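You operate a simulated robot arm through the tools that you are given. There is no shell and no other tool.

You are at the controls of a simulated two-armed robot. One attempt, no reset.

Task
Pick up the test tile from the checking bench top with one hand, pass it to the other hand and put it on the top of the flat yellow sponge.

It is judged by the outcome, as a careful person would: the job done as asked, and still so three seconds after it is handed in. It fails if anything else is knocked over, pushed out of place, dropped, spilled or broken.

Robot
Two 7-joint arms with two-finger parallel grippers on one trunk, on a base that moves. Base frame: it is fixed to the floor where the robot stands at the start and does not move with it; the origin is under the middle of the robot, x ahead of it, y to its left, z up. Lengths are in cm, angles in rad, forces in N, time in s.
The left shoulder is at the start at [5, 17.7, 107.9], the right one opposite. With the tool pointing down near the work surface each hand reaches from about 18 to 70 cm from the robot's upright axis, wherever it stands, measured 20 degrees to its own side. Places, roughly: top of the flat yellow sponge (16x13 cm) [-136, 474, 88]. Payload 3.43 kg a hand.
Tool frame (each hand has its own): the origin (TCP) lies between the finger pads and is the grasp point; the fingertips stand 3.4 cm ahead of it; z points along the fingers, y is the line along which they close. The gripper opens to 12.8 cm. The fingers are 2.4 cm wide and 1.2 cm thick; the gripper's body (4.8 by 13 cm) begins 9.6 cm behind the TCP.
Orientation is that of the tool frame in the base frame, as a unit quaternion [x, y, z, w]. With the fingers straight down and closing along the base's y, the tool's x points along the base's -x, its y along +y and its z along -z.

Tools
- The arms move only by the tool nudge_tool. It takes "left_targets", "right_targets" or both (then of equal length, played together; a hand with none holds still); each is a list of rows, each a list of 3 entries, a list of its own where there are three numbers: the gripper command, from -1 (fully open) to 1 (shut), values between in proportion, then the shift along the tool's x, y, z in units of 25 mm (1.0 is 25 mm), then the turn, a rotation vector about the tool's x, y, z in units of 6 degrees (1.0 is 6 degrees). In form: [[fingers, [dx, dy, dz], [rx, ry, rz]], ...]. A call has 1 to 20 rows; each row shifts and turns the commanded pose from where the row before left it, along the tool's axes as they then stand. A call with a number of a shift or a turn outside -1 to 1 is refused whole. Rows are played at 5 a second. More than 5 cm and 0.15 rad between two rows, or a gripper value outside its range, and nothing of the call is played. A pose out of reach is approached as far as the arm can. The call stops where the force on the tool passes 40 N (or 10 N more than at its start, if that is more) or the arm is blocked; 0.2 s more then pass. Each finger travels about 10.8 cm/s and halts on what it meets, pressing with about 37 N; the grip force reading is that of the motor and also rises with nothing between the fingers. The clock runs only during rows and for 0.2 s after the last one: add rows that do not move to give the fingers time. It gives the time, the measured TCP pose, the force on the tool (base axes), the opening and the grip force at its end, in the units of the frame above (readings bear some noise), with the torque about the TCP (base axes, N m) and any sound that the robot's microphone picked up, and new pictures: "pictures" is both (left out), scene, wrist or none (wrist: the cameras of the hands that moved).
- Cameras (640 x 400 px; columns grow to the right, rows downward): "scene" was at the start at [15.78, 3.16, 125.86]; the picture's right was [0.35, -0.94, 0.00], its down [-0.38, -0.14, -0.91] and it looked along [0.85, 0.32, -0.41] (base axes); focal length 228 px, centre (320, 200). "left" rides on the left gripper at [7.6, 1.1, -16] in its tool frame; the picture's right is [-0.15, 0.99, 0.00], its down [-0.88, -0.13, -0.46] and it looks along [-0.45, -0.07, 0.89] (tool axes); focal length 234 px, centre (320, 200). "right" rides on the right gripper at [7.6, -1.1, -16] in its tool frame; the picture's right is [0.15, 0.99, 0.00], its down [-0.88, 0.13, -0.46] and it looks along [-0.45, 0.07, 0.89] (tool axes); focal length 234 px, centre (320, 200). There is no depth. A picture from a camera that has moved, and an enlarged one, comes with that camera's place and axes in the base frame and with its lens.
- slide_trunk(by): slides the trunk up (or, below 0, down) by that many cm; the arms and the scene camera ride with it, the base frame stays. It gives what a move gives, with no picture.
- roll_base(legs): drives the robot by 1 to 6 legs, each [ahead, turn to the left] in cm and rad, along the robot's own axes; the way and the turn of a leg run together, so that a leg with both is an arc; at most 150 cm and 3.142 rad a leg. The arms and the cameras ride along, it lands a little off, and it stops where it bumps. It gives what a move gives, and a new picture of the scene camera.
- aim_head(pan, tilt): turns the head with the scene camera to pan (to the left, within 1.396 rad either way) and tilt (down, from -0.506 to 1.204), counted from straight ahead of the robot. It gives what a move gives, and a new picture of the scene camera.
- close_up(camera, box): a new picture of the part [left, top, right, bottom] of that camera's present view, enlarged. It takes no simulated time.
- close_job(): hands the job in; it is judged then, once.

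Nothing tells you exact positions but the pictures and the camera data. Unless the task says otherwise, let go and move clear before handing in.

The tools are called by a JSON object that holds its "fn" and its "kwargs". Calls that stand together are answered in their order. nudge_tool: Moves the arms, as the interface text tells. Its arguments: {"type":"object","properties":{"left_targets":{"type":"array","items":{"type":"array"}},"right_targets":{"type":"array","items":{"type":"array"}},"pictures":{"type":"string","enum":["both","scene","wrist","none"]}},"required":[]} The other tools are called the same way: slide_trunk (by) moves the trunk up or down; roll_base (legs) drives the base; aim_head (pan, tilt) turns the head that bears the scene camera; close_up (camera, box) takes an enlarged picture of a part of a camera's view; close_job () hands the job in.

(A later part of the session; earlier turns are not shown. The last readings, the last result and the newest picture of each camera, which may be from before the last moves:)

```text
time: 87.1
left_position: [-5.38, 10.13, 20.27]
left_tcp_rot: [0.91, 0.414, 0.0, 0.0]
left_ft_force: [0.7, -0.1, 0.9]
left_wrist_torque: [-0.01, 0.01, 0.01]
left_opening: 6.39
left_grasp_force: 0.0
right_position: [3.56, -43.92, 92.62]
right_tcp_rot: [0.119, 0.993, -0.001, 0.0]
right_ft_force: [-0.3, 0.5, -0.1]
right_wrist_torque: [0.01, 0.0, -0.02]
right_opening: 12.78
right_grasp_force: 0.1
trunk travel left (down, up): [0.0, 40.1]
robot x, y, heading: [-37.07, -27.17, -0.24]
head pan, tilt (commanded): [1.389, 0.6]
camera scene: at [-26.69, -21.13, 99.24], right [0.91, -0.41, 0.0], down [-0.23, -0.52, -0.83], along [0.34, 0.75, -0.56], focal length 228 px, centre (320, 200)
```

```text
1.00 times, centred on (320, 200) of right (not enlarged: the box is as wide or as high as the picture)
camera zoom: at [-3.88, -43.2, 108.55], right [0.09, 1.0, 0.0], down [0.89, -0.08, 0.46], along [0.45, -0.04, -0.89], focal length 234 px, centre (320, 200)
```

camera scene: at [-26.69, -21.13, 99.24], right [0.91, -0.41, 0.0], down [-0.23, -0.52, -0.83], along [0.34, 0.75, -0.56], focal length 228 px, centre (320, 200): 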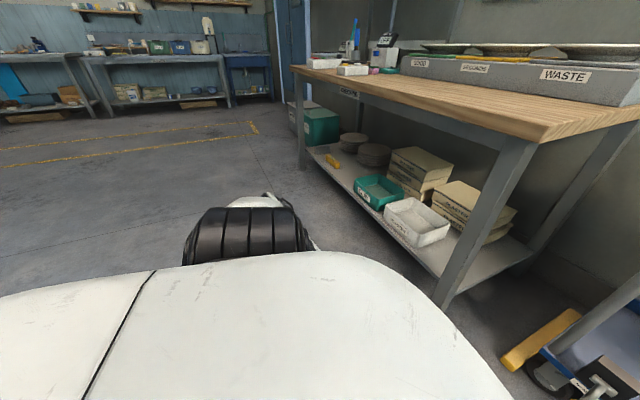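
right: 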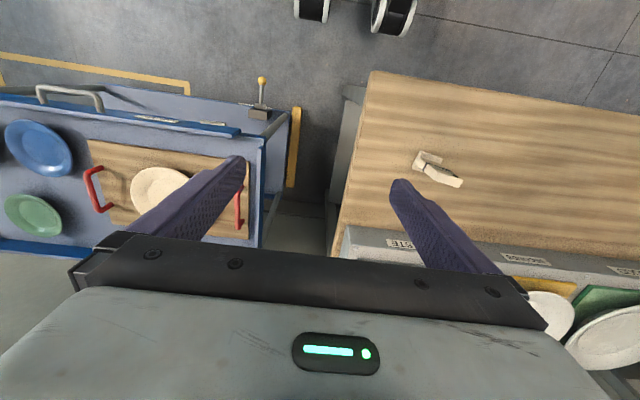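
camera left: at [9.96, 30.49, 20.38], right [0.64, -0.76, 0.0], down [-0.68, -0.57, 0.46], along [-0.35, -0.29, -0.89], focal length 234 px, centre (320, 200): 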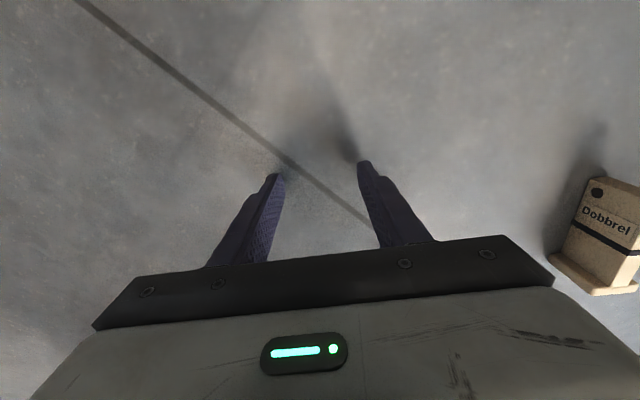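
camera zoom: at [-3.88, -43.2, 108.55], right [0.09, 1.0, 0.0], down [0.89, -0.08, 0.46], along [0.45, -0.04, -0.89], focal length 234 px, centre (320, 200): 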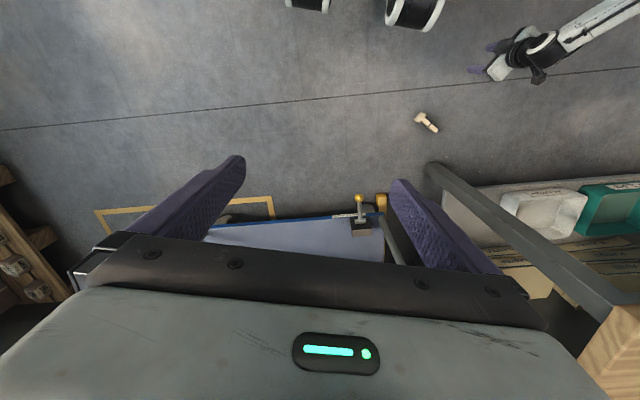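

{"fn": "close_up", "kwargs": {"camera": "left", "box": [430, 0, 560, 110]}}

{"fn": "close_up", "kwargs": {"camera": "right", "box": [395, 98, 459, 148]}}

```text
3.64 times, centred on (495, 55) of left
camera zoom: at [0.69, 15.11, 36.31], right [0.65, -0.76, 0.0], down [-0.68, -0.58, 0.46], along [-0.35, -0.3, -0.89], focal length 852 px, centre (-316, 727)
```

zoom: 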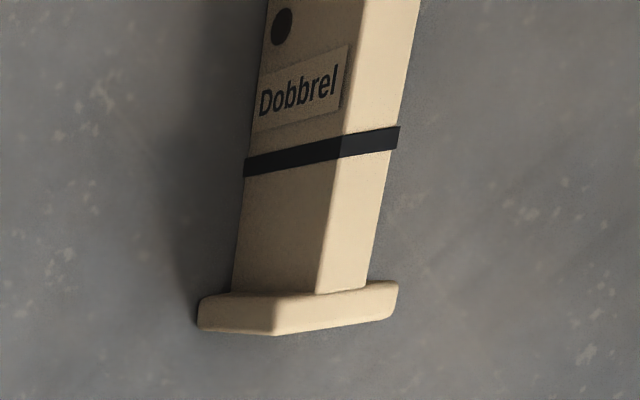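

```text
8.00 times, centred on (427, 123) of right
camera zoom: at [-3.88, -43.2, 108.55], right [0.09, 1.0, 0.0], down [0.89, -0.08, 0.46], along [0.45, -0.04, -0.89], focal length 1873 px, centre (-536, 816)
```

zoom: 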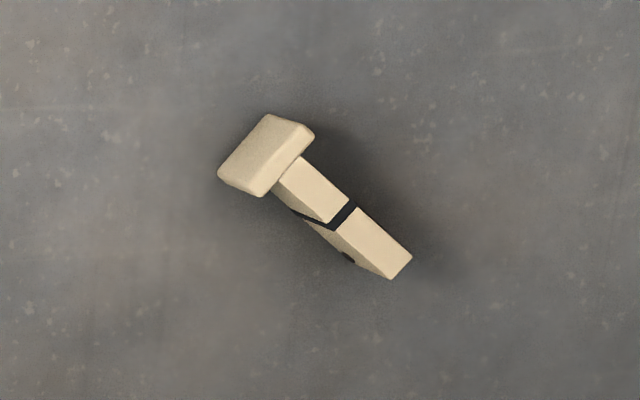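

Tile axis is ~49°, its foot junction at (14.6,-1.3), top end ≈(20.4,5.4). I drive forward so the left hand comes over the top end.

{"fn": "roll_base", "kwargs": {"legs": [[25, 0]]}}

{"fn": "close_up", "kwargs": {"camera": "left", "box": [0, 0, 640, 400]}}

{"fn": "close_up", "kwargs": {"camera": "right", "box": [0, 0, 640, 400]}}

```text
time: 88.9
left_position: [19.16, 4.14, 20.35]
left_tcp_rot: [0.91, 0.414, 0.001, 0.0]
left_ft_force: [0.6, 0.6, -0.6]
left_wrist_torque: [0.0, 0.02, -0.03]
left_opening: 6.42
left_grasp_force: 0.0
right_position: [28.04, -49.98, 92.58]
right_tcp_rot: [0.121, 0.993, 0.001, 0.0]
right_ft_force: [-0.5, -0.2, 0.1]
right_wrist_torque: [0.0, -0.04, -0.02]
right_opening: 12.82
right_grasp_force: 0.1
trunk travel left (down, up): [0.0, 40.1]
robot x, y, heading: [-12.97, -33.32, -0.238]
head pan, tilt (commanded): [1.389, 0.6]
camera scene: at [-2.29, -27.09, 99.24], right [0.91, -0.41, 0.0], down [-0.23, -0.52, -0.83], along [0.34, 0.75, -0.56], focal length 228 px, centre (320, 200)
```

scene: 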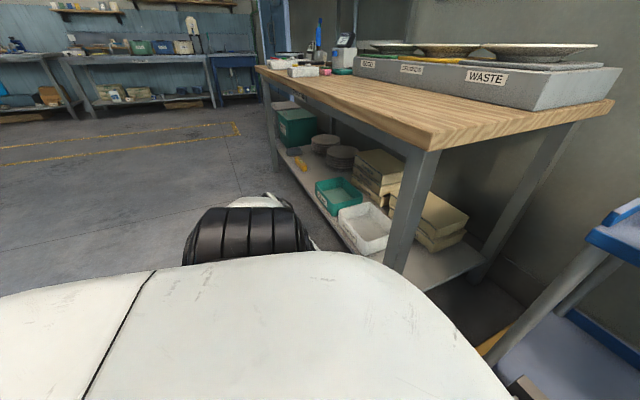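

```text
1.00 times, centred on (320, 200) of left (not enlarged: the box is as wide or as high as the picture)
camera zoom: at [25.13, 9.11, 36.31], right [0.65, -0.76, 0.0], down [-0.68, -0.58, 0.46], along [-0.35, -0.3, -0.89], focal length 234 px, centre (320, 200)
```

zoom: 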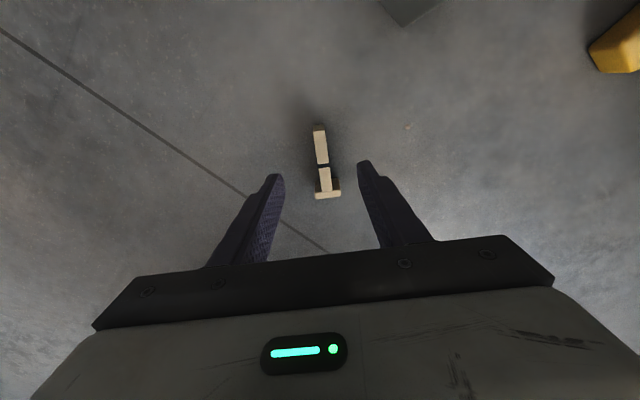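

```text
1.00 times, centred on (320, 200) of right (not enlarged: the box is as wide or as high as the picture)
camera zoom: at [20.47, -49.19, 108.56], right [0.09, 1.0, 0.0], down [0.89, -0.08, 0.46], along [0.45, -0.04, -0.89], focal length 234 px, centre (320, 200)
```

zoom: 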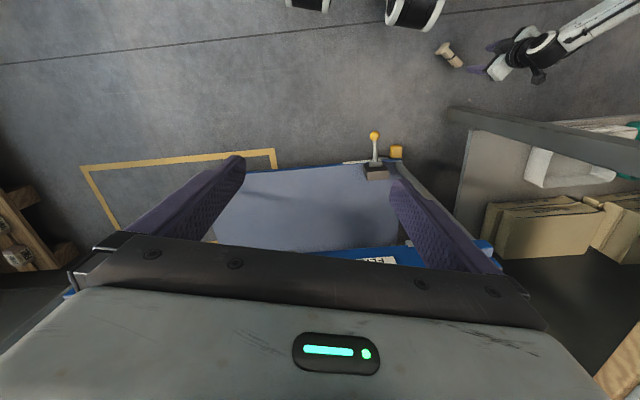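

{"fn": "close_up", "kwargs": {"camera": "left", "box": [250, 100, 390, 220]}}

```text
3.33 times, centred on (320, 160) of left
camera zoom: at [25.13, 9.11, 36.31], right [0.65, -0.76, 0.0], down [-0.68, -0.58, 0.46], along [-0.35, -0.3, -0.89], focal length 781 px, centre (320, 333)
```

zoom: 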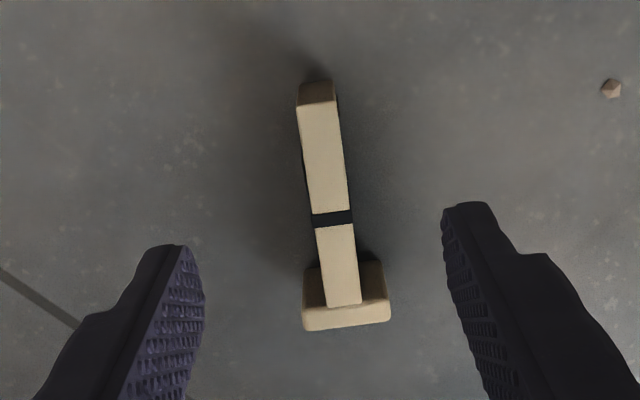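

The tile is centred between the fingers with matching yaw. I descend to z≈4.3 with the fingers at 6.4 cm opening.

{"fn": "nudge_tool", "kwargs": {"left_targets": [[0, [0, 0.09, 0.8], [0, 0, 0]], [0, [0, 0, 0.8], [0, 0, 0]], [0, [0, 0, 0.8], [0, 0, 0]], [0, [0, 0, 0.8], [0, 0, 0]], [0, [0, 0, 0.8], [0, 0, 0]], [0, [0, 0, 0.8], [0, 0, 0]], [0, [0, 0, 0], [0, 0, 0]]], "pictures": "wrist"}}

{"fn": "close_up", "kwargs": {"camera": "left", "box": [200, 60, 480, 260]}}

```text
time: 90.5
left_position: [19.26, 4.06, 8.24]
left_tcp_rot: [0.911, 0.413, 0.0, 0.0]
left_ft_force: [0.4, 0.3, 0.1]
left_wrist_torque: [0.01, -0.03, -0.01]
left_opening: 6.37
left_grasp_force: 0.2
right_position: [28.04, -50.03, 92.61]
right_tcp_rot: [0.12, 0.993, 0.0, 0.0]
right_ft_force: [-0.1, -0.5, -1.0]
right_wrist_torque: [0.02, 0.02, 0.01]
right_opening: 12.81
right_grasp_force: 0.0
trunk travel left (down, up): [0.0, 40.1]
robot x, y, heading: [-12.66, -33.22, -0.233]
head pan, tilt (commanded): [1.389, 0.6]
camera left: at [25.28, 8.99, 24.21], right [0.65, -0.76, 0.0], down [-0.68, -0.58, 0.46], along [-0.35, -0.3, -0.89], focal length 234 px, centre (320, 200)
```

left: 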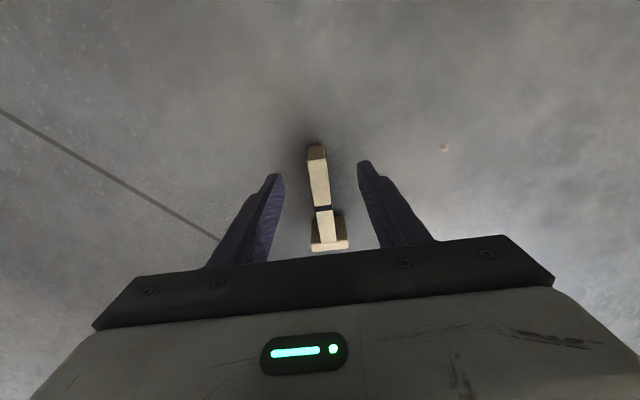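

```text
2.00 times, centred on (340, 160) of left
camera zoom: at [25.28, 8.99, 24.21], right [0.65, -0.76, 0.0], down [-0.68, -0.58, 0.46], along [-0.35, -0.3, -0.89], focal length 468 px, centre (280, 280)
```

zoom: 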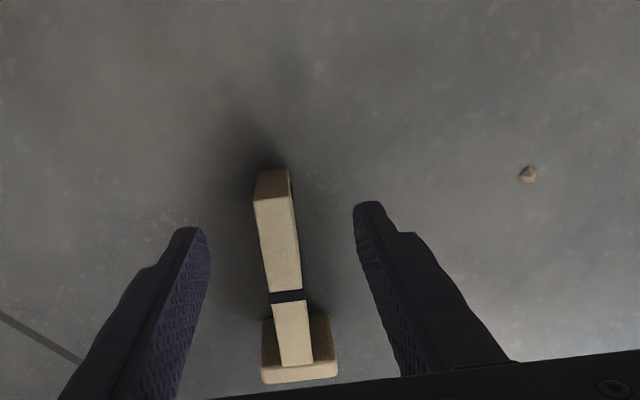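

{"fn": "nudge_tool", "kwargs": {"left_targets": [[0, [0, 0, 0.55], [0, 0, 0]], [0, [0, 0, 0.55], [0, 0, 0]], [0, [0, 0, 0.5], [0, 0, 0]], [0, [0, 0, 0], [0, 0, 0]], [0.3, [0, 0, 0], [0, 0, 0]], [0.5, [0, 0, 0], [0, 0, 0]], [0.65, [0, 0, 0], [0, 0, 0]], [0.75, [0, 0, 0], [0, 0, 0]], [1, [0, 0, 0], [0, 0, 0]], [1, [0, 0, 0], [0, 0, 0]], [1, [0, 0, 0], [0, 0, 0]], [1, [0, 0, 0], [0, 0, 0]]], "pictures": "wrist"}}

{"fn": "close_up", "kwargs": {"camera": "left", "box": [200, 60, 480, 260]}}

```text
time: 93.1
left_position: [19.25, 3.96, 4.39]
left_tcp_rot: [0.911, 0.413, 0.0, 0.0]
left_ft_force: [0.2, 0.4, 0.1]
left_wrist_torque: [0.04, 0.02, 0.02]
left_opening: 1.55
left_grasp_force: 36.7
right_position: [28.02, -49.8, 92.59]
right_tcp_rot: [0.12, 0.993, 0.0, 0.0]
right_ft_force: [-0.3, -0.4, 0.0]
right_wrist_torque: [0.01, 0.03, 0.0]
right_opening: 12.78
right_grasp_force: 0.1
trunk travel left (down, up): [0.0, 40.1]
robot x, y, heading: [-13.03, -33.12, -0.242]
head pan, tilt (commanded): [1.389, 0.6]
camera left: at [25.17, 8.96, 20.29], right [0.65, -0.76, 0.0], down [-0.68, -0.58, 0.46], along [-0.35, -0.3, -0.89], focal length 234 px, centre (320, 200)
```

left: 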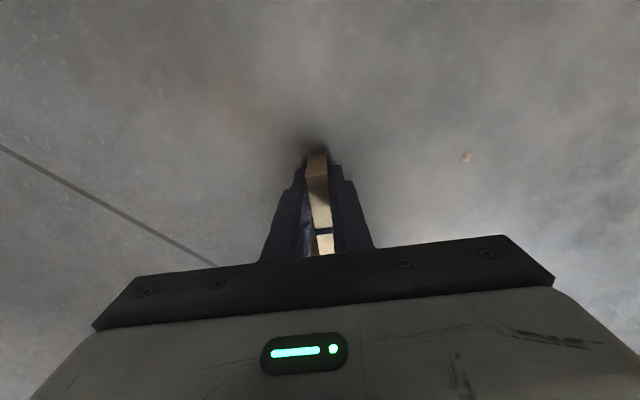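

```text
2.00 times, centred on (340, 160) of left
camera zoom: at [25.17, 8.96, 20.29], right [0.65, -0.76, 0.0], down [-0.68, -0.58, 0.46], along [-0.35, -0.3, -0.89], focal length 468 px, centre (280, 280)
```

zoom: 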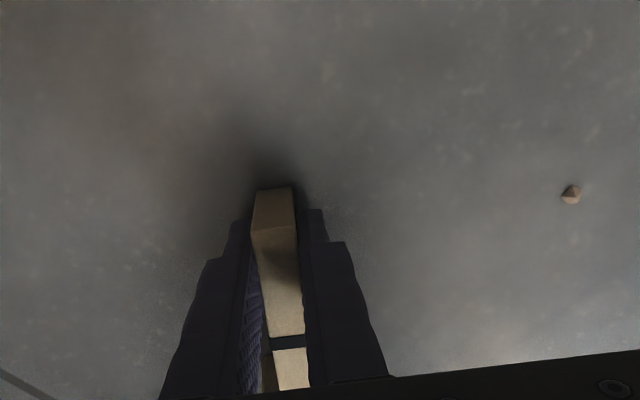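

The left hand holds the tile by its top end (opening 1.55 cm, 37 N). I lift with the trunk in a small step and check.

{"fn": "slide_trunk", "kwargs": {"by": 4}}

{"fn": "close_up", "kwargs": {"camera": "left", "box": [200, 60, 480, 260]}}

{"fn": "close_up", "kwargs": {"camera": "right", "box": [400, 0, 640, 150]}}

```text
time: 93.9
left_position: [19.24, 4.06, 8.34]
left_tcp_rot: [0.911, 0.413, 0.001, 0.0]
left_ft_force: [0.2, 0.8, -0.5]
left_wrist_torque: [0.06, 0.0, -0.02]
left_opening: 1.57
left_grasp_force: 36.6
right_position: [28.05, -49.91, 96.67]
right_tcp_rot: [0.121, 0.993, 0.001, 0.0]
right_ft_force: [1.0, -0.1, -0.6]
right_wrist_torque: [-0.01, -0.02, -0.03]
right_opening: 12.81
right_grasp_force: 0.0
trunk travel left (down, up): [-4.0, 36.1]
robot x, y, heading: [-12.8, -33.6, -0.237]
head pan, tilt (commanded): [1.389, 0.6]
```

```text
2.00 times, centred on (340, 160) of left
camera zoom: at [25.18, 8.94, 24.28], right [0.65, -0.76, 0.0], down [-0.68, -0.58, 0.46], along [-0.35, -0.3, -0.89], focal length 468 px, centre (280, 280)
```

zoom: 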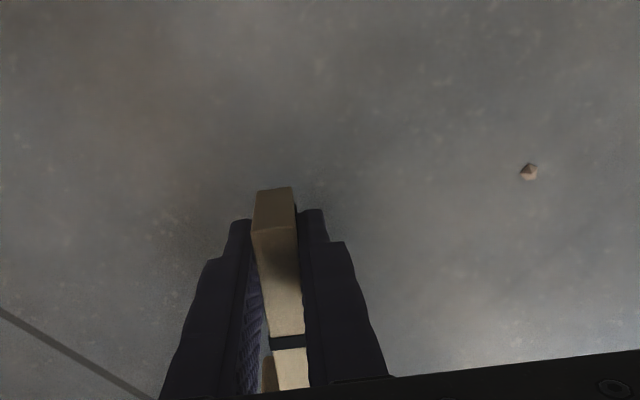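

```text
2.67 times, centred on (520, 75) of right
camera zoom: at [20.49, -49.19, 112.55], right [0.09, 1.0, 0.0], down [0.89, -0.08, 0.46], along [0.45, -0.04, -0.89], focal length 624 px, centre (-213, 533)
```

zoom: 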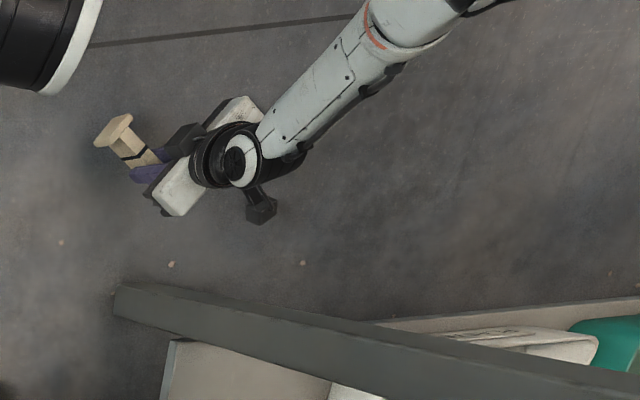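

The tile is level in the left hand and clear of the floor. I back away from the bench and trolley along the path I came by, then raise the trunk.

{"fn": "roll_base", "kwargs": {"legs": [[-25, 0]]}}

{"fn": "slide_trunk", "kwargs": {"by": 20}}

{"fn": "close_up", "kwargs": {"camera": "left", "box": [200, 60, 480, 260]}}

```text
time: 95.7
left_position: [-4.57, 9.95, 8.19]
left_tcp_rot: [0.911, 0.412, -0.001, 0.0]
left_ft_force: [0.6, 0.1, -1.5]
left_wrist_torque: [0.05, -0.01, -0.02]
left_opening: 1.58
left_grasp_force: 36.9
right_position: [4.12, -44.03, 96.49]
right_tcp_rot: [0.12, 0.993, 0.0, 0.0]
right_ft_force: [0.4, 0.0, 0.3]
right_wrist_torque: [-0.03, 0.01, -0.02]
right_opening: 12.78
right_grasp_force: 0.1
trunk travel left (down, up): [-4.0, 36.1]
robot x, y, heading: [-36.68, -27.14, -0.24]
head pan, tilt (commanded): [1.389, 0.6]
camera scene: at [-26.18, -21.24, 103.24], right [0.91, -0.41, 0.0], down [-0.23, -0.52, -0.83], along [0.34, 0.75, -0.56], focal length 228 px, centre (320, 200)
```

scene: 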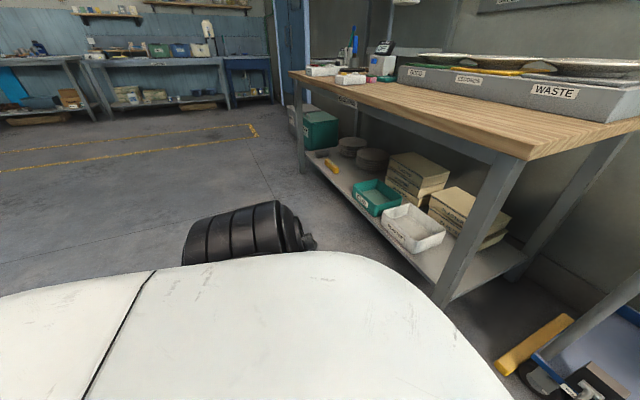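

```text
time: 97.9
left_position: [-4.67, 9.94, 28.25]
left_tcp_rot: [0.911, 0.412, 0.0, 0.0]
left_ft_force: [-0.7, 0.2, -1.5]
left_wrist_torque: [0.06, -0.04, 0.02]
left_opening: 1.54
left_grasp_force: 36.7
right_position: [4.15, -44.07, 116.66]
right_tcp_rot: [0.12, 0.993, -0.001, 0.0]
right_ft_force: [0.0, 0.9, 0.1]
right_wrist_torque: [0.01, 0.0, -0.03]
right_opening: 12.79
right_grasp_force: 0.0
trunk travel left (down, up): [-24.0, 16.1]
robot x, y, heading: [-36.72, -27.47, -0.244]
head pan, tilt (commanded): [1.389, 0.6]
```

```text
2.00 times, centred on (340, 160) of left
camera zoom: at [1.3, 14.79, 44.28], right [0.65, -0.76, 0.0], down [-0.68, -0.58, 0.46], along [-0.35, -0.3, -0.89], focal length 468 px, centre (280, 280)
```

zoom: 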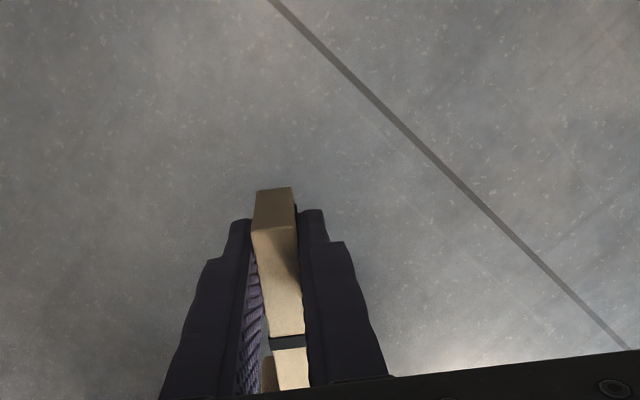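

The grip is steady. I now raise the left hand along the same outward path that proved free of limits on the way down.

{"fn": "nudge_tool", "kwargs": {"left_targets": [[1, [0, 0, -0.6], [0, 0, 0]], [1, [0, 0, -0.8], [0, 0, 0]], [1, [0, 0, -0.8], [0, 0, 0]], [1, [0, 0, -0.8], [0, 0, 0]], [1, [0, 0, -0.8], [0, 0, 0]], [1, [0, 0, -0.8], [0, 0, 0]], [1, [0, 0, -0.8], [0, 0, 0]], [1, [0.3, 0.14, -0.8], [0, 0, 0]], [1, [0.6, 0.27, -0.8], [0, 0, 0]], [1, [0.6, 0.27, -0.8], [0, 0, 0]], [1, [0.6, 0.27, -0.8], [0, 0, 0]], [1, [0.6, 0.27, -0.8], [0, 0, 0]], [1, [0.6, 0.27, -0.6], [0, 0, 0]], [1, [0.3, 0.13, -0.4], [0, 0, 0]]], "pictures": "wrist"}}

```text
time: 100.9
left_position: [4.34, 14.06, 54.36]
left_tcp_rot: [0.911, 0.412, 0.0, 0.001]
left_ft_force: [0.7, 0.2, -1.1]
left_wrist_torque: [0.01, -0.01, 0.0]
left_opening: 1.54
left_grasp_force: 37.2
right_position: [4.18, -44.02, 116.51]
right_tcp_rot: [0.12, 0.993, 0.0, 0.0]
right_ft_force: [0.0, -0.7, -0.2]
right_wrist_torque: [0.0, 0.0, -0.01]
right_opening: 12.81
right_grasp_force: 0.1
trunk travel left (down, up): [-24.0, 16.1]
robot x, y, heading: [-37.03, -27.58, -0.241]
head pan, tilt (commanded): [1.389, 0.6]
camera left: at [10.28, 18.87, 70.46], right [0.65, -0.76, 0.0], down [-0.68, -0.58, 0.46], along [-0.35, -0.3, -0.89], focal length 234 px, centre (320, 200)
```

left: 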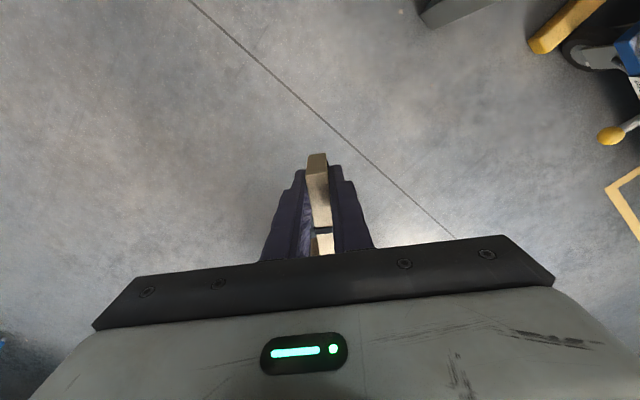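

{"fn": "nudge_tool", "kwargs": {"left_targets": [[1, [0, 0, -0.6], [0, 0, 0]], [1, [0, 0, -0.8], [0, 0, 0]], [1, [0, 0, -0.8], [0, 0, 0]], [1, [0, 0, -0.8], [0, 0, 0]], [1, [0, 0, -0.8], [0, 0, 0]], [1, [0, 0, -0.8], [0, 0, 0]], [1, [0, 0, -0.8], [0, 0, 0]], [1, [0, 0, -0.8], [0, 0, 0]], [1, [0, 0, -0.8], [0, 0, 0]], [1, [0, 0, -0.4], [0, 0, 0]]], "pictures": "wrist"}}

```text
time: 103.1
left_position: [4.33, 14.04, 72.77]
left_tcp_rot: [0.911, 0.413, 0.0, 0.0]
left_ft_force: [0.9, 0.9, -0.9]
left_wrist_torque: [0.03, -0.03, -0.03]
left_opening: 1.55
left_grasp_force: 37.3
right_position: [4.09, -43.98, 116.65]
right_tcp_rot: [0.12, 0.993, 0.0, 0.0]
right_ft_force: [0.2, 0.5, -1.0]
right_wrist_torque: [0.0, -0.03, -0.02]
right_opening: 12.8
right_grasp_force: 0.1
trunk travel left (down, up): [-24.0, 16.1]
robot x, y, heading: [-36.45, -27.82, -0.239]
head pan, tilt (commanded): [1.389, 0.6]
camera left: at [10.38, 18.89, 88.77], right [0.65, -0.76, 0.0], down [-0.68, -0.58, 0.46], along [-0.35, -0.3, -0.89], focal length 234 px, centre (320, 200)
```

left: 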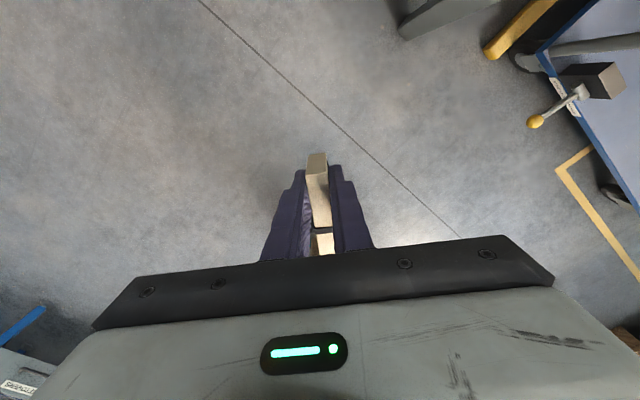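

{"fn": "nudge_tool", "kwargs": {"left_targets": [[1, [-0.06, 0.25, -0.6], [0, 0, 0]], [1, [-0.113, 0.509, -0.8], [0, 0, 0]], [1, [-0.113, 0.509, -0.8], [0, 0, 0]], [1, [-0.113, 0.509, -0.8], [0, 0, 0]], [1, [-0.113, 0.509, -0.8], [0, 0, 0]], [1, [-0.06, 0.25, -0.4], [0, 0, 0]]], "pictures": "none"}}

```text
time: 104.5
left_position: [8.04, 8.86, 83.38]
left_tcp_rot: [0.911, 0.413, 0.0, -0.001]
left_ft_force: [0.0, -0.2, -2.0]
left_wrist_torque: [0.04, -0.06, -0.01]
left_opening: 1.56
left_grasp_force: 37.0
right_position: [4.12, -44.07, 116.61]
right_tcp_rot: [0.12, 0.993, 0.0, 0.0]
right_ft_force: [0.5, 0.5, 0.2]
right_wrist_torque: [-0.01, 0.02, 0.01]
right_opening: 12.78
right_grasp_force: 0.0
trunk travel left (down, up): [-24.0, 16.1]
robot x, y, heading: [-36.71, -27.85, -0.244]
head pan, tilt (commanded): [1.389, 0.6]
```

{"fn": "nudge_tool", "kwargs": {"left_targets": [[1, [-0.06, 0.25, -0.6], [0, 0, 0]], [1, [-0.113, 0.509, -0.8], [0, 0, 0]], [1, [-0.113, 0.509, -0.8], [0, 0, 0]], [1, [-0.113, 0.509, -0.8], [0, 0, 0]], [1, [-0.113, 0.509, -0.8], [0, 0, 0]], [1, [-0.113, 0.509, -0.8], [0, 0, 0]], [1, [-0.06, 0.25, -0.4], [0, 0, 0]]], "pictures": "none"}}

{"fn": "aim_head", "kwargs": {"pan": 0.1, "tilt": 0.45}}

```text
time: 106.1
left_position: [12.74, 2.48, 95.68]
left_tcp_rot: [0.911, 0.413, 0.0, 0.0]
left_ft_force: [0.1, -0.1, -1.0]
left_wrist_torque: [0.04, -0.05, -0.02]
left_opening: 1.56
left_grasp_force: 37.2
right_position: [4.08, -44.11, 116.53]
right_tcp_rot: [0.121, 0.993, 0.0, 0.001]
right_ft_force: [0.4, -0.2, 0.0]
right_wrist_torque: [0.0, 0.02, 0.0]
right_opening: 12.8
right_grasp_force: 0.1
trunk travel left (down, up): [-24.0, 16.1]
robot x, y, heading: [-36.84, -27.52, -0.242]
head pan, tilt (commanded): [1.389, 0.6]
```

```text
time: 107.6
left_position: [12.7, 2.5, 95.69]
left_tcp_rot: [0.911, 0.413, 0.0, 0.001]
left_ft_force: [-0.5, 0.1, -0.8]
left_wrist_torque: [0.05, -0.02, 0.02]
left_opening: 1.57
left_grasp_force: 36.9
right_position: [4.14, -44.14, 116.56]
right_tcp_rot: [0.121, 0.993, 0.0, 0.0]
right_ft_force: [-0.1, 0.2, 0.0]
right_wrist_torque: [0.03, 0.01, 0.02]
right_opening: 12.82
right_grasp_force: 0.1
trunk travel left (down, up): [-24.0, 16.1]
robot x, y, heading: [-36.55, -27.54, -0.239]
head pan, tilt (commanded): [0.099, 0.45]
camera scene: at [-20.7, -30.59, 124.6], right [-0.14, -0.99, 0.0], down [-0.43, 0.06, -0.9], along [0.89, -0.13, -0.44], focal length 228 px, centre (320, 200)
```

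scene: 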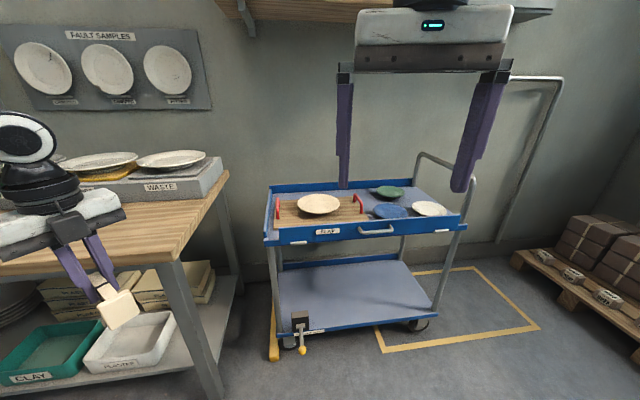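

The left hand is up at a comfortable spot with the tile held by its top end, foot pointing inward. Now I prepare the right hand: move it outward, then turn it 90° so its fingers will close across the tile's thickness.

{"fn": "nudge_tool", "kwargs": {"right_targets": [[-1, [0, -0.93, 0], [0, 0, 0]], [-1, [0, -0.93, 0], [0, 0, 0]], [-1, [0, -0.93, 0], [0, 0, 0]], [-1, [0, -0.93, 0], [0, 0, 0]], [-1, [0, -0.93, 0], [0, 0, 0]], [-1, [0, -0.93, 0], [0, 0, 0]], [-1, [0, 0, 0], [0, 0, -1]], [-1, [0, 0, 0], [0, 0, -1]], [-1, [0, 0, 0], [0, 0, -1]], [-1, [0, 0, 0], [0, 0, -1]], [-1, [0, 0, 0], [0, 0, -1]], [-1, [0, 0, 0], [0, 0, -1]], [-1, [0, 0, 0], [0, 0, -1]], [-1, [0, 0, 0], [0, 0, -1]]], "pictures": "none"}}

{"fn": "nudge_tool", "kwargs": {"right_targets": [[-1, [0, 0, 0], [0, 0, -1]], [-1, [0, 0, 0], [0, 0, -1]], [-1, [0, 0, 0], [0, 0, -1]], [-1, [0, 0, 0], [0, 0, -1]], [-1, [0, 0, 0], [0, 0, -1]], [-1, [0, 0, 0], [0, 0, -1]], [-1, [0, 0, 0], [0, 0, -1]], [-1, [0, 0, 0], [0, -1, 0]], [-1, [0, 0, 0], [0, -1, 0]], [-1, [0, 0, 0], [0, -1, 0]], [-1, [0, 0, 0], [0, -1, 0]], [-1, [0, 0, 0], [0, -1, 0]], [-1, [0, 0, 0], [0, 0, 0]]], "pictures": "both"}}

```text
time: 110.6
left_position: [12.72, 2.55, 95.74]
left_tcp_rot: [0.911, 0.413, 0.0, 0.0]
left_ft_force: [-0.1, -0.7, -0.7]
left_wrist_torque: [0.02, -0.06, 0.02]
left_opening: 1.56
left_grasp_force: 37.7
right_position: [0.75, -57.47, 116.57]
right_tcp_rot: [-0.294, 0.956, 0.001, 0.001]
right_ft_force: [-0.2, -0.4, 0.3]
right_wrist_torque: [-0.02, 0.02, 0.03]
right_opening: 12.78
right_grasp_force: 0.1
trunk travel left (down, up): [-24.0, 16.1]
robot x, y, heading: [-36.85, -27.65, -0.241]
head pan, tilt (commanded): [0.099, 0.45]
```

```text
time: 113.4
left_position: [12.7, 2.6, 95.62]
left_tcp_rot: [0.911, 0.413, 0.0, 0.0]
left_ft_force: [1.0, -0.2, -2.6]
left_wrist_torque: [0.02, -0.02, -0.03]
left_opening: 1.55
left_grasp_force: 37.3
right_position: [0.75, -57.53, 116.66]
right_tcp_rot: [-0.596, 0.76, 0.159, 0.203]
right_ft_force: [-0.1, 0.0, 0.1]
right_wrist_torque: [0.04, 0.03, 0.03]
right_opening: 12.8
right_grasp_force: 0.2
trunk travel left (down, up): [-24.0, 16.1]
robot x, y, heading: [-36.96, -27.79, -0.238]
head pan, tilt (commanded): [0.099, 0.45]
camera scene: at [-20.7, -30.58, 124.6], right [-0.14, -0.99, 0.0], down [-0.43, 0.06, -0.9], along [0.89, -0.13, -0.44], focal length 228 px, centre (320, 200)
camera right: at [-1.47, -71.97, 126.63], right [-0.99, 0.11, -0.07], down [0.0, 0.55, 0.84], along [0.13, 0.83, -0.54], focal length 234 px, centre (320, 200)
```

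scene: 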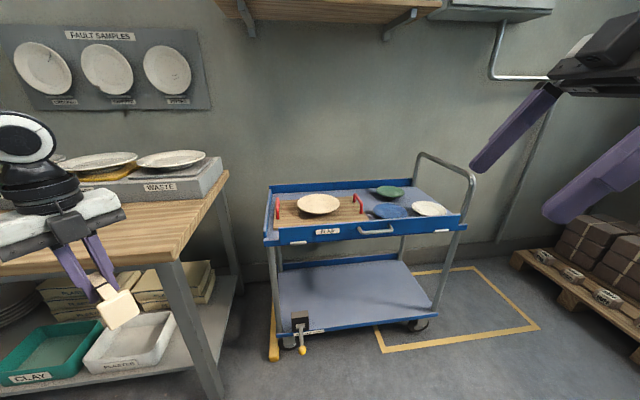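
right: 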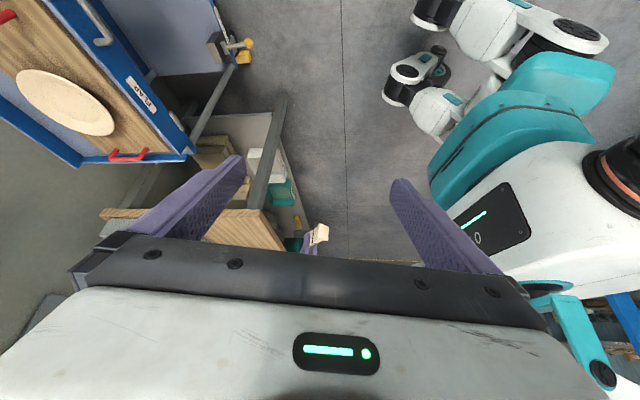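

Both hands respond well. I now bring the left hand with the tile inward in small steps, watching for any reach warning.

{"fn": "nudge_tool", "kwargs": {"left_targets": [[1, [-0.3, 0.18, 0], [0, 0, 0]], [1, [-0.6, 0.364, -0.05], [0, 0, 0]], [1, [-0.6, 0.364, -0.05], [0, 0, 0]], [1, [-0.6, 0.364, -0.05], [0, 0, 0]], [1, [-0.6, 0.364, -0.05], [0, 0, 0]], [1, [-0.6, 0.364, -0.05], [0, 0, 0]], [1, [-0.3, 0.18, 0], [0, 0, 0]]], "pictures": "none"}}

```text
time: 115.0
left_position: [10.94, -7.94, 96.46]
left_tcp_rot: [0.911, 0.413, 0.0, 0.0]
left_ft_force: [-0.5, 0.4, -0.7]
left_wrist_torque: [0.04, -0.04, 0.03]
left_opening: 1.54
left_grasp_force: 37.0
right_position: [0.79, -57.64, 116.52]
right_tcp_rot: [-0.596, 0.76, 0.16, 0.204]
right_ft_force: [0.7, 0.6, 0.6]
right_wrist_torque: [-0.01, -0.03, -0.01]
right_opening: 12.8
right_grasp_force: 0.0
trunk travel left (down, up): [-24.0, 16.1]
robot x, y, heading: [-36.73, -27.69, -0.24]
head pan, tilt (commanded): [0.099, 0.45]
```

{"fn": "nudge_tool", "kwargs": {"left_targets": [[1, [-0.3, 0.18, 0], [0, 0, 0]], [1, [-0.6, 0.364, -0.05], [0, 0, 0]], [1, [-0.6, 0.364, -0.05], [0, 0, 0]], [1, [-0.6, 0.364, -0.05], [0, 0, 0]], [1, [-0.6, 0.364, -0.05], [0, 0, 0]], [1, [-0.6, 0.364, -0.05], [0, 0, 0]], [1, [-0.3, 0.18, 0], [0, 0, 0]]], "pictures": "none"}}

```text
time: 116.6
left_position: [9.2, -18.3, 97.0]
left_tcp_rot: [0.911, 0.413, 0.0, -0.001]
left_ft_force: [0.8, 0.3, -1.5]
left_wrist_torque: [0.02, -0.02, -0.05]
left_opening: 1.56
left_grasp_force: 37.3
right_position: [0.82, -57.54, 116.64]
right_tcp_rot: [-0.596, 0.76, 0.16, 0.203]
right_ft_force: [-0.7, 0.4, -0.3]
right_wrist_torque: [0.06, -0.01, -0.02]
right_opening: 12.81
right_grasp_force: 0.1
trunk travel left (down, up): [-24.0, 16.1]
robot x, y, heading: [-37.22, -27.59, -0.24]
head pan, tilt (commanded): [0.099, 0.45]
```

{"fn": "nudge_tool", "kwargs": {"left_targets": [[1, [0, 0, 0], [0, 0, -0.3]], [1, [0, 0, 0], [0, 0, -0.6]], [1, [0, 0, 0], [0, 0, -0.7]], [1, [0, 0, 0], [0, 0, -0.7]], [1, [0, 0, 0], [0, 0, -0.7]], [1, [0, 0, 0], [0, 0, -0.7]], [1, [0, 0, 0], [0, 0, -0.5]], [1, [0, 0, 0], [0, 0, -0.35]]], "pictures": "both"}}

```text
time: 118.4
left_position: [9.03, -18.28, 96.96]
left_tcp_rot: [0.787, 0.617, 0.001, 0.0]
left_ft_force: [0.0, 0.7, -1.5]
left_wrist_torque: [0.04, 0.0, 0.04]
left_opening: 1.54
left_grasp_force: 37.2
right_position: [0.75, -57.56, 116.57]
right_tcp_rot: [-0.596, 0.76, 0.16, 0.204]
right_ft_force: [-0.5, 0.6, -0.2]
right_wrist_torque: [-0.01, 0.0, -0.01]
right_opening: 12.82
right_grasp_force: 0.0
trunk travel left (down, up): [-24.0, 16.1]
robot x, y, heading: [-36.66, -27.62, -0.24]
head pan, tilt (commanded): [0.099, 0.45]
camera scene: at [-20.7, -30.6, 124.6], right [-0.14, -0.99, 0.0], down [-0.43, 0.06, -0.9], along [0.89, -0.13, -0.44], focal length 228 px, centre (320, 200)
camera left: at [12.11, -11.2, 113.0], right [0.93, -0.38, 0.0], down [-0.34, -0.82, 0.46], along [-0.17, -0.42, -0.89], focal length 234 px, centre (320, 200)
```

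scene: 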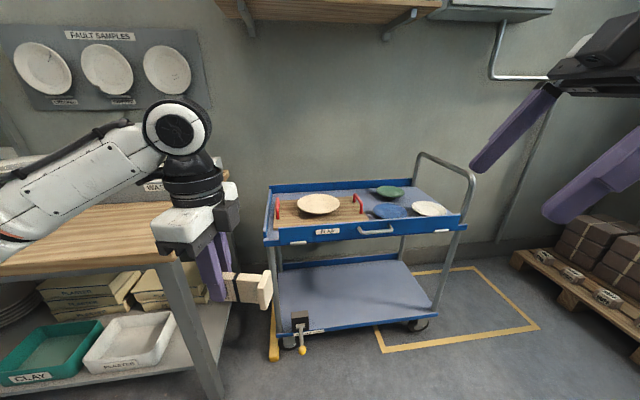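
left: 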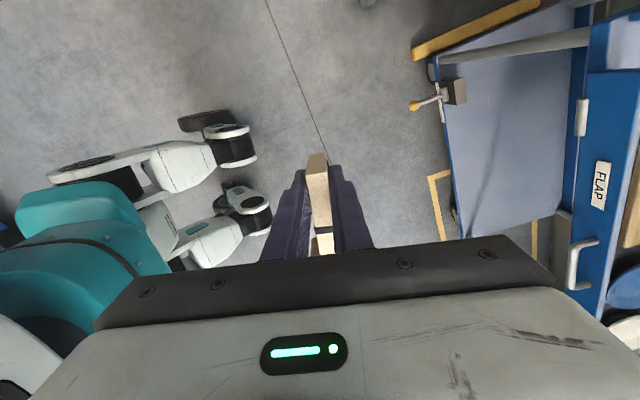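

The tile now points straight across, foot toward the right hand. I shift the left hand a further 10 cm inward in gentle steps.

{"fn": "nudge_tool", "kwargs": {"left_targets": [[1, [-0.4, 0, -0.1], [0, 0, 0]], [1, [-0.6, 0, -0.2], [0, 0, 0]], [1, [-0.6, 0, -0.2], [0, 0, 0]], [1, [-0.4, 0, -0.1], [0, 0, 0]]], "pictures": "none"}}

```text
time: 119.4
left_position: [7.85, -23.12, 98.33]
left_tcp_rot: [0.788, 0.616, -0.001, 0.0]
left_ft_force: [0.1, -0.7, -1.4]
left_wrist_torque: [0.04, 0.0, 0.0]
left_opening: 1.53
left_grasp_force: 36.9
right_position: [0.76, -57.68, 116.7]
right_tcp_rot: [-0.596, 0.76, 0.16, 0.204]
right_ft_force: [-0.2, -0.1, 0.6]
right_wrist_torque: [-0.01, -0.04, -0.01]
right_opening: 12.8
right_grasp_force: 0.0
trunk travel left (down, up): [-24.0, 16.1]
robot x, y, heading: [-36.27, -27.98, -0.24]
head pan, tilt (commanded): [0.099, 0.45]
```

{"fn": "nudge_tool", "kwargs": {"left_targets": [[1, [-0.4, 0, -0.1], [0, 0, 0]], [1, [-0.6, 0, -0.2], [0, 0, 0]], [1, [-0.6, 0, -0.2], [0, 0, 0]], [1, [-0.4, 0, -0.1], [0, 0, 0]]], "pictures": "both"}}

```text
time: 120.4
left_position: [6.64, -28.04, 100.14]
left_tcp_rot: [0.787, 0.617, -0.001, 0.001]
left_ft_force: [0.6, -0.2, -1.8]
left_wrist_torque: [0.04, -0.01, -0.02]
left_opening: 1.53
left_grasp_force: 37.2
right_position: [0.81, -57.62, 116.58]
right_tcp_rot: [-0.596, 0.76, 0.16, 0.203]
right_ft_force: [0.3, -0.2, 0.2]
right_wrist_torque: [-0.03, 0.02, -0.02]
right_opening: 12.81
right_grasp_force: 0.1
trunk travel left (down, up): [-24.0, 16.1]
robot x, y, heading: [-36.46, -27.76, -0.238]
head pan, tilt (commanded): [0.099, 0.45]
camera scene: at [-20.7, -30.61, 124.6], right [-0.14, -0.99, 0.0], down [-0.43, 0.06, -0.9], along [0.89, -0.13, -0.44], focal length 228 px, centre (320, 200)
camera left: at [9.57, -20.93, 116.02], right [0.93, -0.38, 0.0], down [-0.34, -0.82, 0.46], along [-0.17, -0.42, -0.89], focal length 234 px, centre (320, 200)
```

scene: 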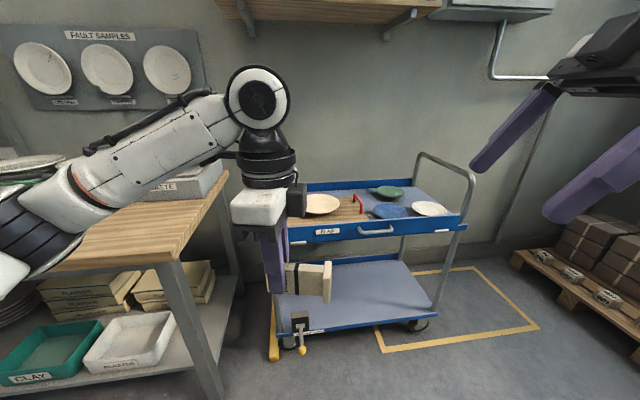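
left: 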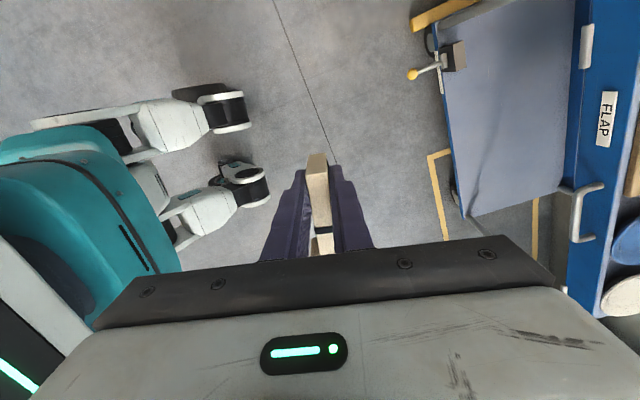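

The left hand stands at about (6.6,-28, 100) and the tile reaches toward the right. I bring the right hand (leaning 30° outward, fully open) to a pre-grasp point 14 cm back along its finger axis.

{"fn": "nudge_tool", "kwargs": {"right_targets": [[-1, [-0.67, 0.0675, 0.646], [0, 0, 0]], [-1, [-0.67, 0.0675, 0.646], [0, 0, 0]], [-1, [-0.67, 0.0675, 0.646], [0, 0, 0]], [-1, [-0.67, 0.0675, 0.646], [0, 0, 0]], [-1, [-0.67, 0.0675, 0.646], [0, 0, 0]], [-1, [-0.67, 0.0675, 0.646], [0, 0, 0]], [-1, [-0.67, 0.0675, 0.646], [0, 0, 0]], [-1, [-0.67, 0.0675, 0.646], [0, 0, 0]], [-1, [0, 0, 0], [0, 0, 0]]], "pictures": "both"}}

{"fn": "close_up", "kwargs": {"camera": "right", "box": [220, 120, 420, 260]}}

{"fn": "close_up", "kwargs": {"camera": "scene", "box": [200, 180, 480, 360]}}

```text
time: 122.4
left_position: [6.56, -28.03, 100.03]
left_tcp_rot: [0.787, 0.617, 0.0, 0.0]
left_ft_force: [0.3, -0.2, -0.6]
left_wrist_torque: [0.06, -0.02, 0.01]
left_opening: 1.54
left_grasp_force: 36.6
right_position: [3.58, -39.62, 112.02]
right_tcp_rot: [-0.596, 0.76, 0.159, 0.204]
right_ft_force: [-0.5, 0.5, 0.7]
right_wrist_torque: [0.02, -0.01, 0.02]
right_opening: 12.78
right_grasp_force: 0.1
trunk travel left (down, up): [-24.0, 16.1]
robot x, y, heading: [-36.71, -27.55, -0.238]
head pan, tilt (commanded): [0.099, 0.45]
camera scene: at [-20.7, -30.6, 124.6], right [-0.14, -0.99, 0.0], down [-0.43, 0.06, -0.9], along [0.89, -0.13, -0.44], focal length 228 px, centre (320, 200)
camera right: at [1.36, -53.98, 122.08], right [-0.99, 0.11, -0.07], down [0.0, 0.55, 0.83], along [0.13, 0.83, -0.55], focal length 234 px, centre (320, 200)
```

scene: 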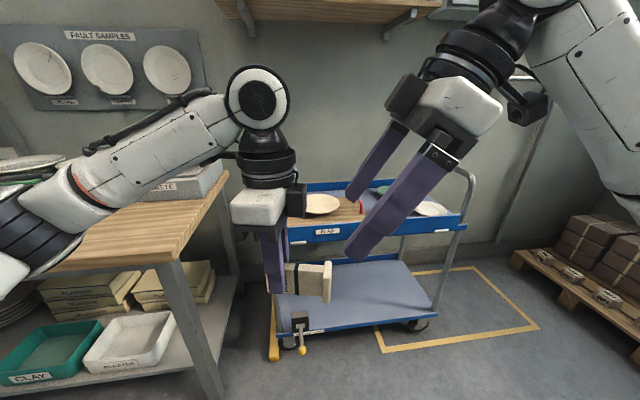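
right: 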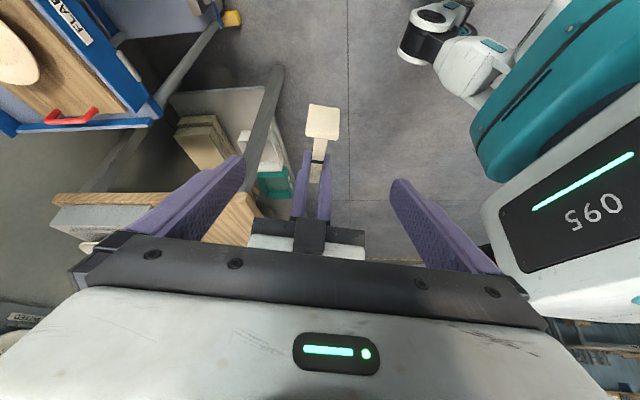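

```text
2.86 times, centred on (320, 190) of right
camera zoom: at [1.36, -53.98, 122.08], right [-0.99, 0.11, -0.07], down [0.0, 0.55, 0.83], along [0.13, 0.83, -0.55], focal length 669 px, centre (320, 229)
```

zoom: 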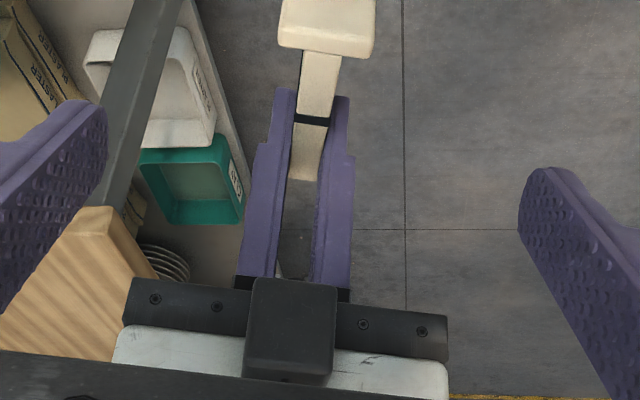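

```text
2.22 times, centred on (340, 270) of scene
camera zoom: at [-20.7, -30.6, 124.6], right [-0.14, -0.99, 0.0], down [-0.43, 0.06, -0.9], along [0.89, -0.13, -0.44], focal length 507 px, centre (276, 44)
```

zoom: 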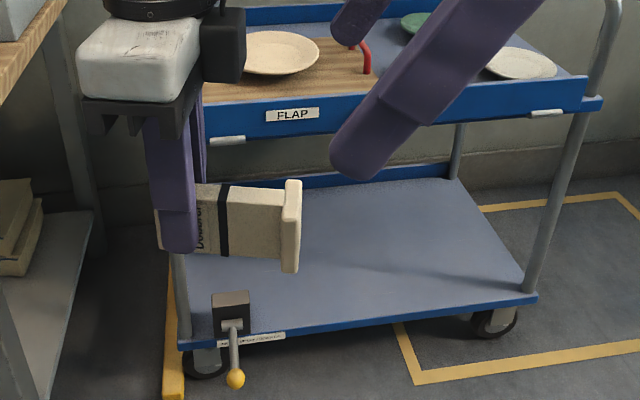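

Each gripper has a black block on its side that faces the other hand, so I'll lean the right hand a bit more (38°) for clearance and align it with the approach line.

{"fn": "nudge_tool", "kwargs": {"right_targets": [[-1, [0, 0, 0], [0, -0.67, 0]], [-1, [0, 0, 0], [0, -0.67, 0]], [-1, [0.35, -0.025, 0.36], [0, 0, 0]], [-1, [0.35, -0.025, 0.36], [0, 0, 0]], [-1, [0, 0, 0], [0, 0, 0]]], "pictures": "both"}}

{"fn": "close_up", "kwargs": {"camera": "right", "box": [220, 80, 420, 220]}}

```text
time: 123.6
left_position: [6.43, -27.96, 100.01]
left_tcp_rot: [0.788, 0.615, 0.0, 0.0]
left_ft_force: [0.0, 0.9, -1.3]
left_wrist_torque: [0.03, -0.01, -0.01]
left_opening: 1.53
left_grasp_force: 36.7
right_position: [3.82, -39.91, 109.54]
right_tcp_rot: [-0.584, 0.744, 0.201, 0.255]
right_ft_force: [-1.6, 1.0, 0.8]
right_wrist_torque: [-0.01, 0.0, 0.01]
right_opening: 12.79
right_grasp_force: 0.1
trunk travel left (down, up): [-24.0, 16.1]
robot x, y, heading: [-36.91, -27.46, -0.241]
head pan, tilt (commanded): [0.099, 0.45]
camera scene: at [-20.7, -30.6, 124.6], right [-0.14, -0.99, 0.0], down [-0.43, 0.06, -0.9], along [0.89, -0.13, -0.44], focal length 228 px, centre (320, 200)
camera right: at [1.28, -55.53, 117.46], right [-0.99, 0.12, -0.09], down [-0.03, 0.43, 0.9], along [0.15, 0.89, -0.42], focal length 234 px, centre (320, 200)
```

scene: 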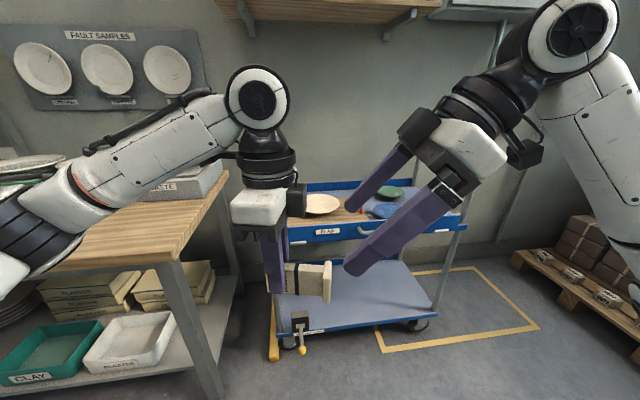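
right: 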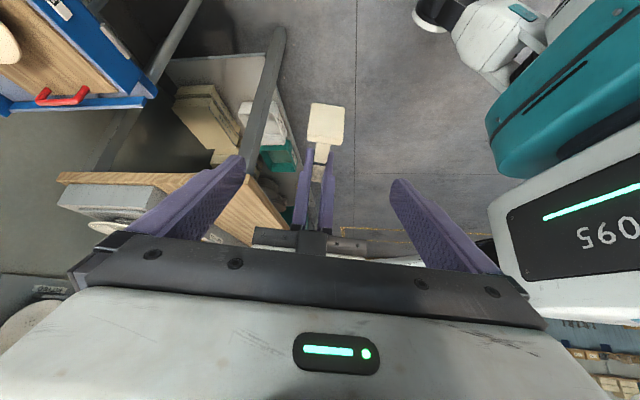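

```text
2.86 times, centred on (320, 150) of right
camera zoom: at [1.28, -55.53, 117.46], right [-0.99, 0.12, -0.09], down [-0.03, 0.43, 0.9], along [0.15, 0.89, -0.42], focal length 669 px, centre (320, 343)
```

zoom: 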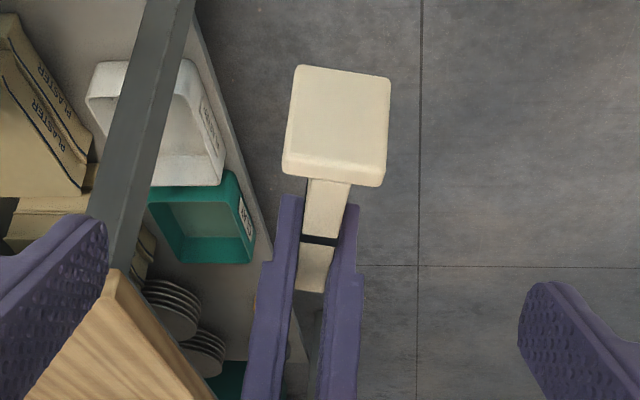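

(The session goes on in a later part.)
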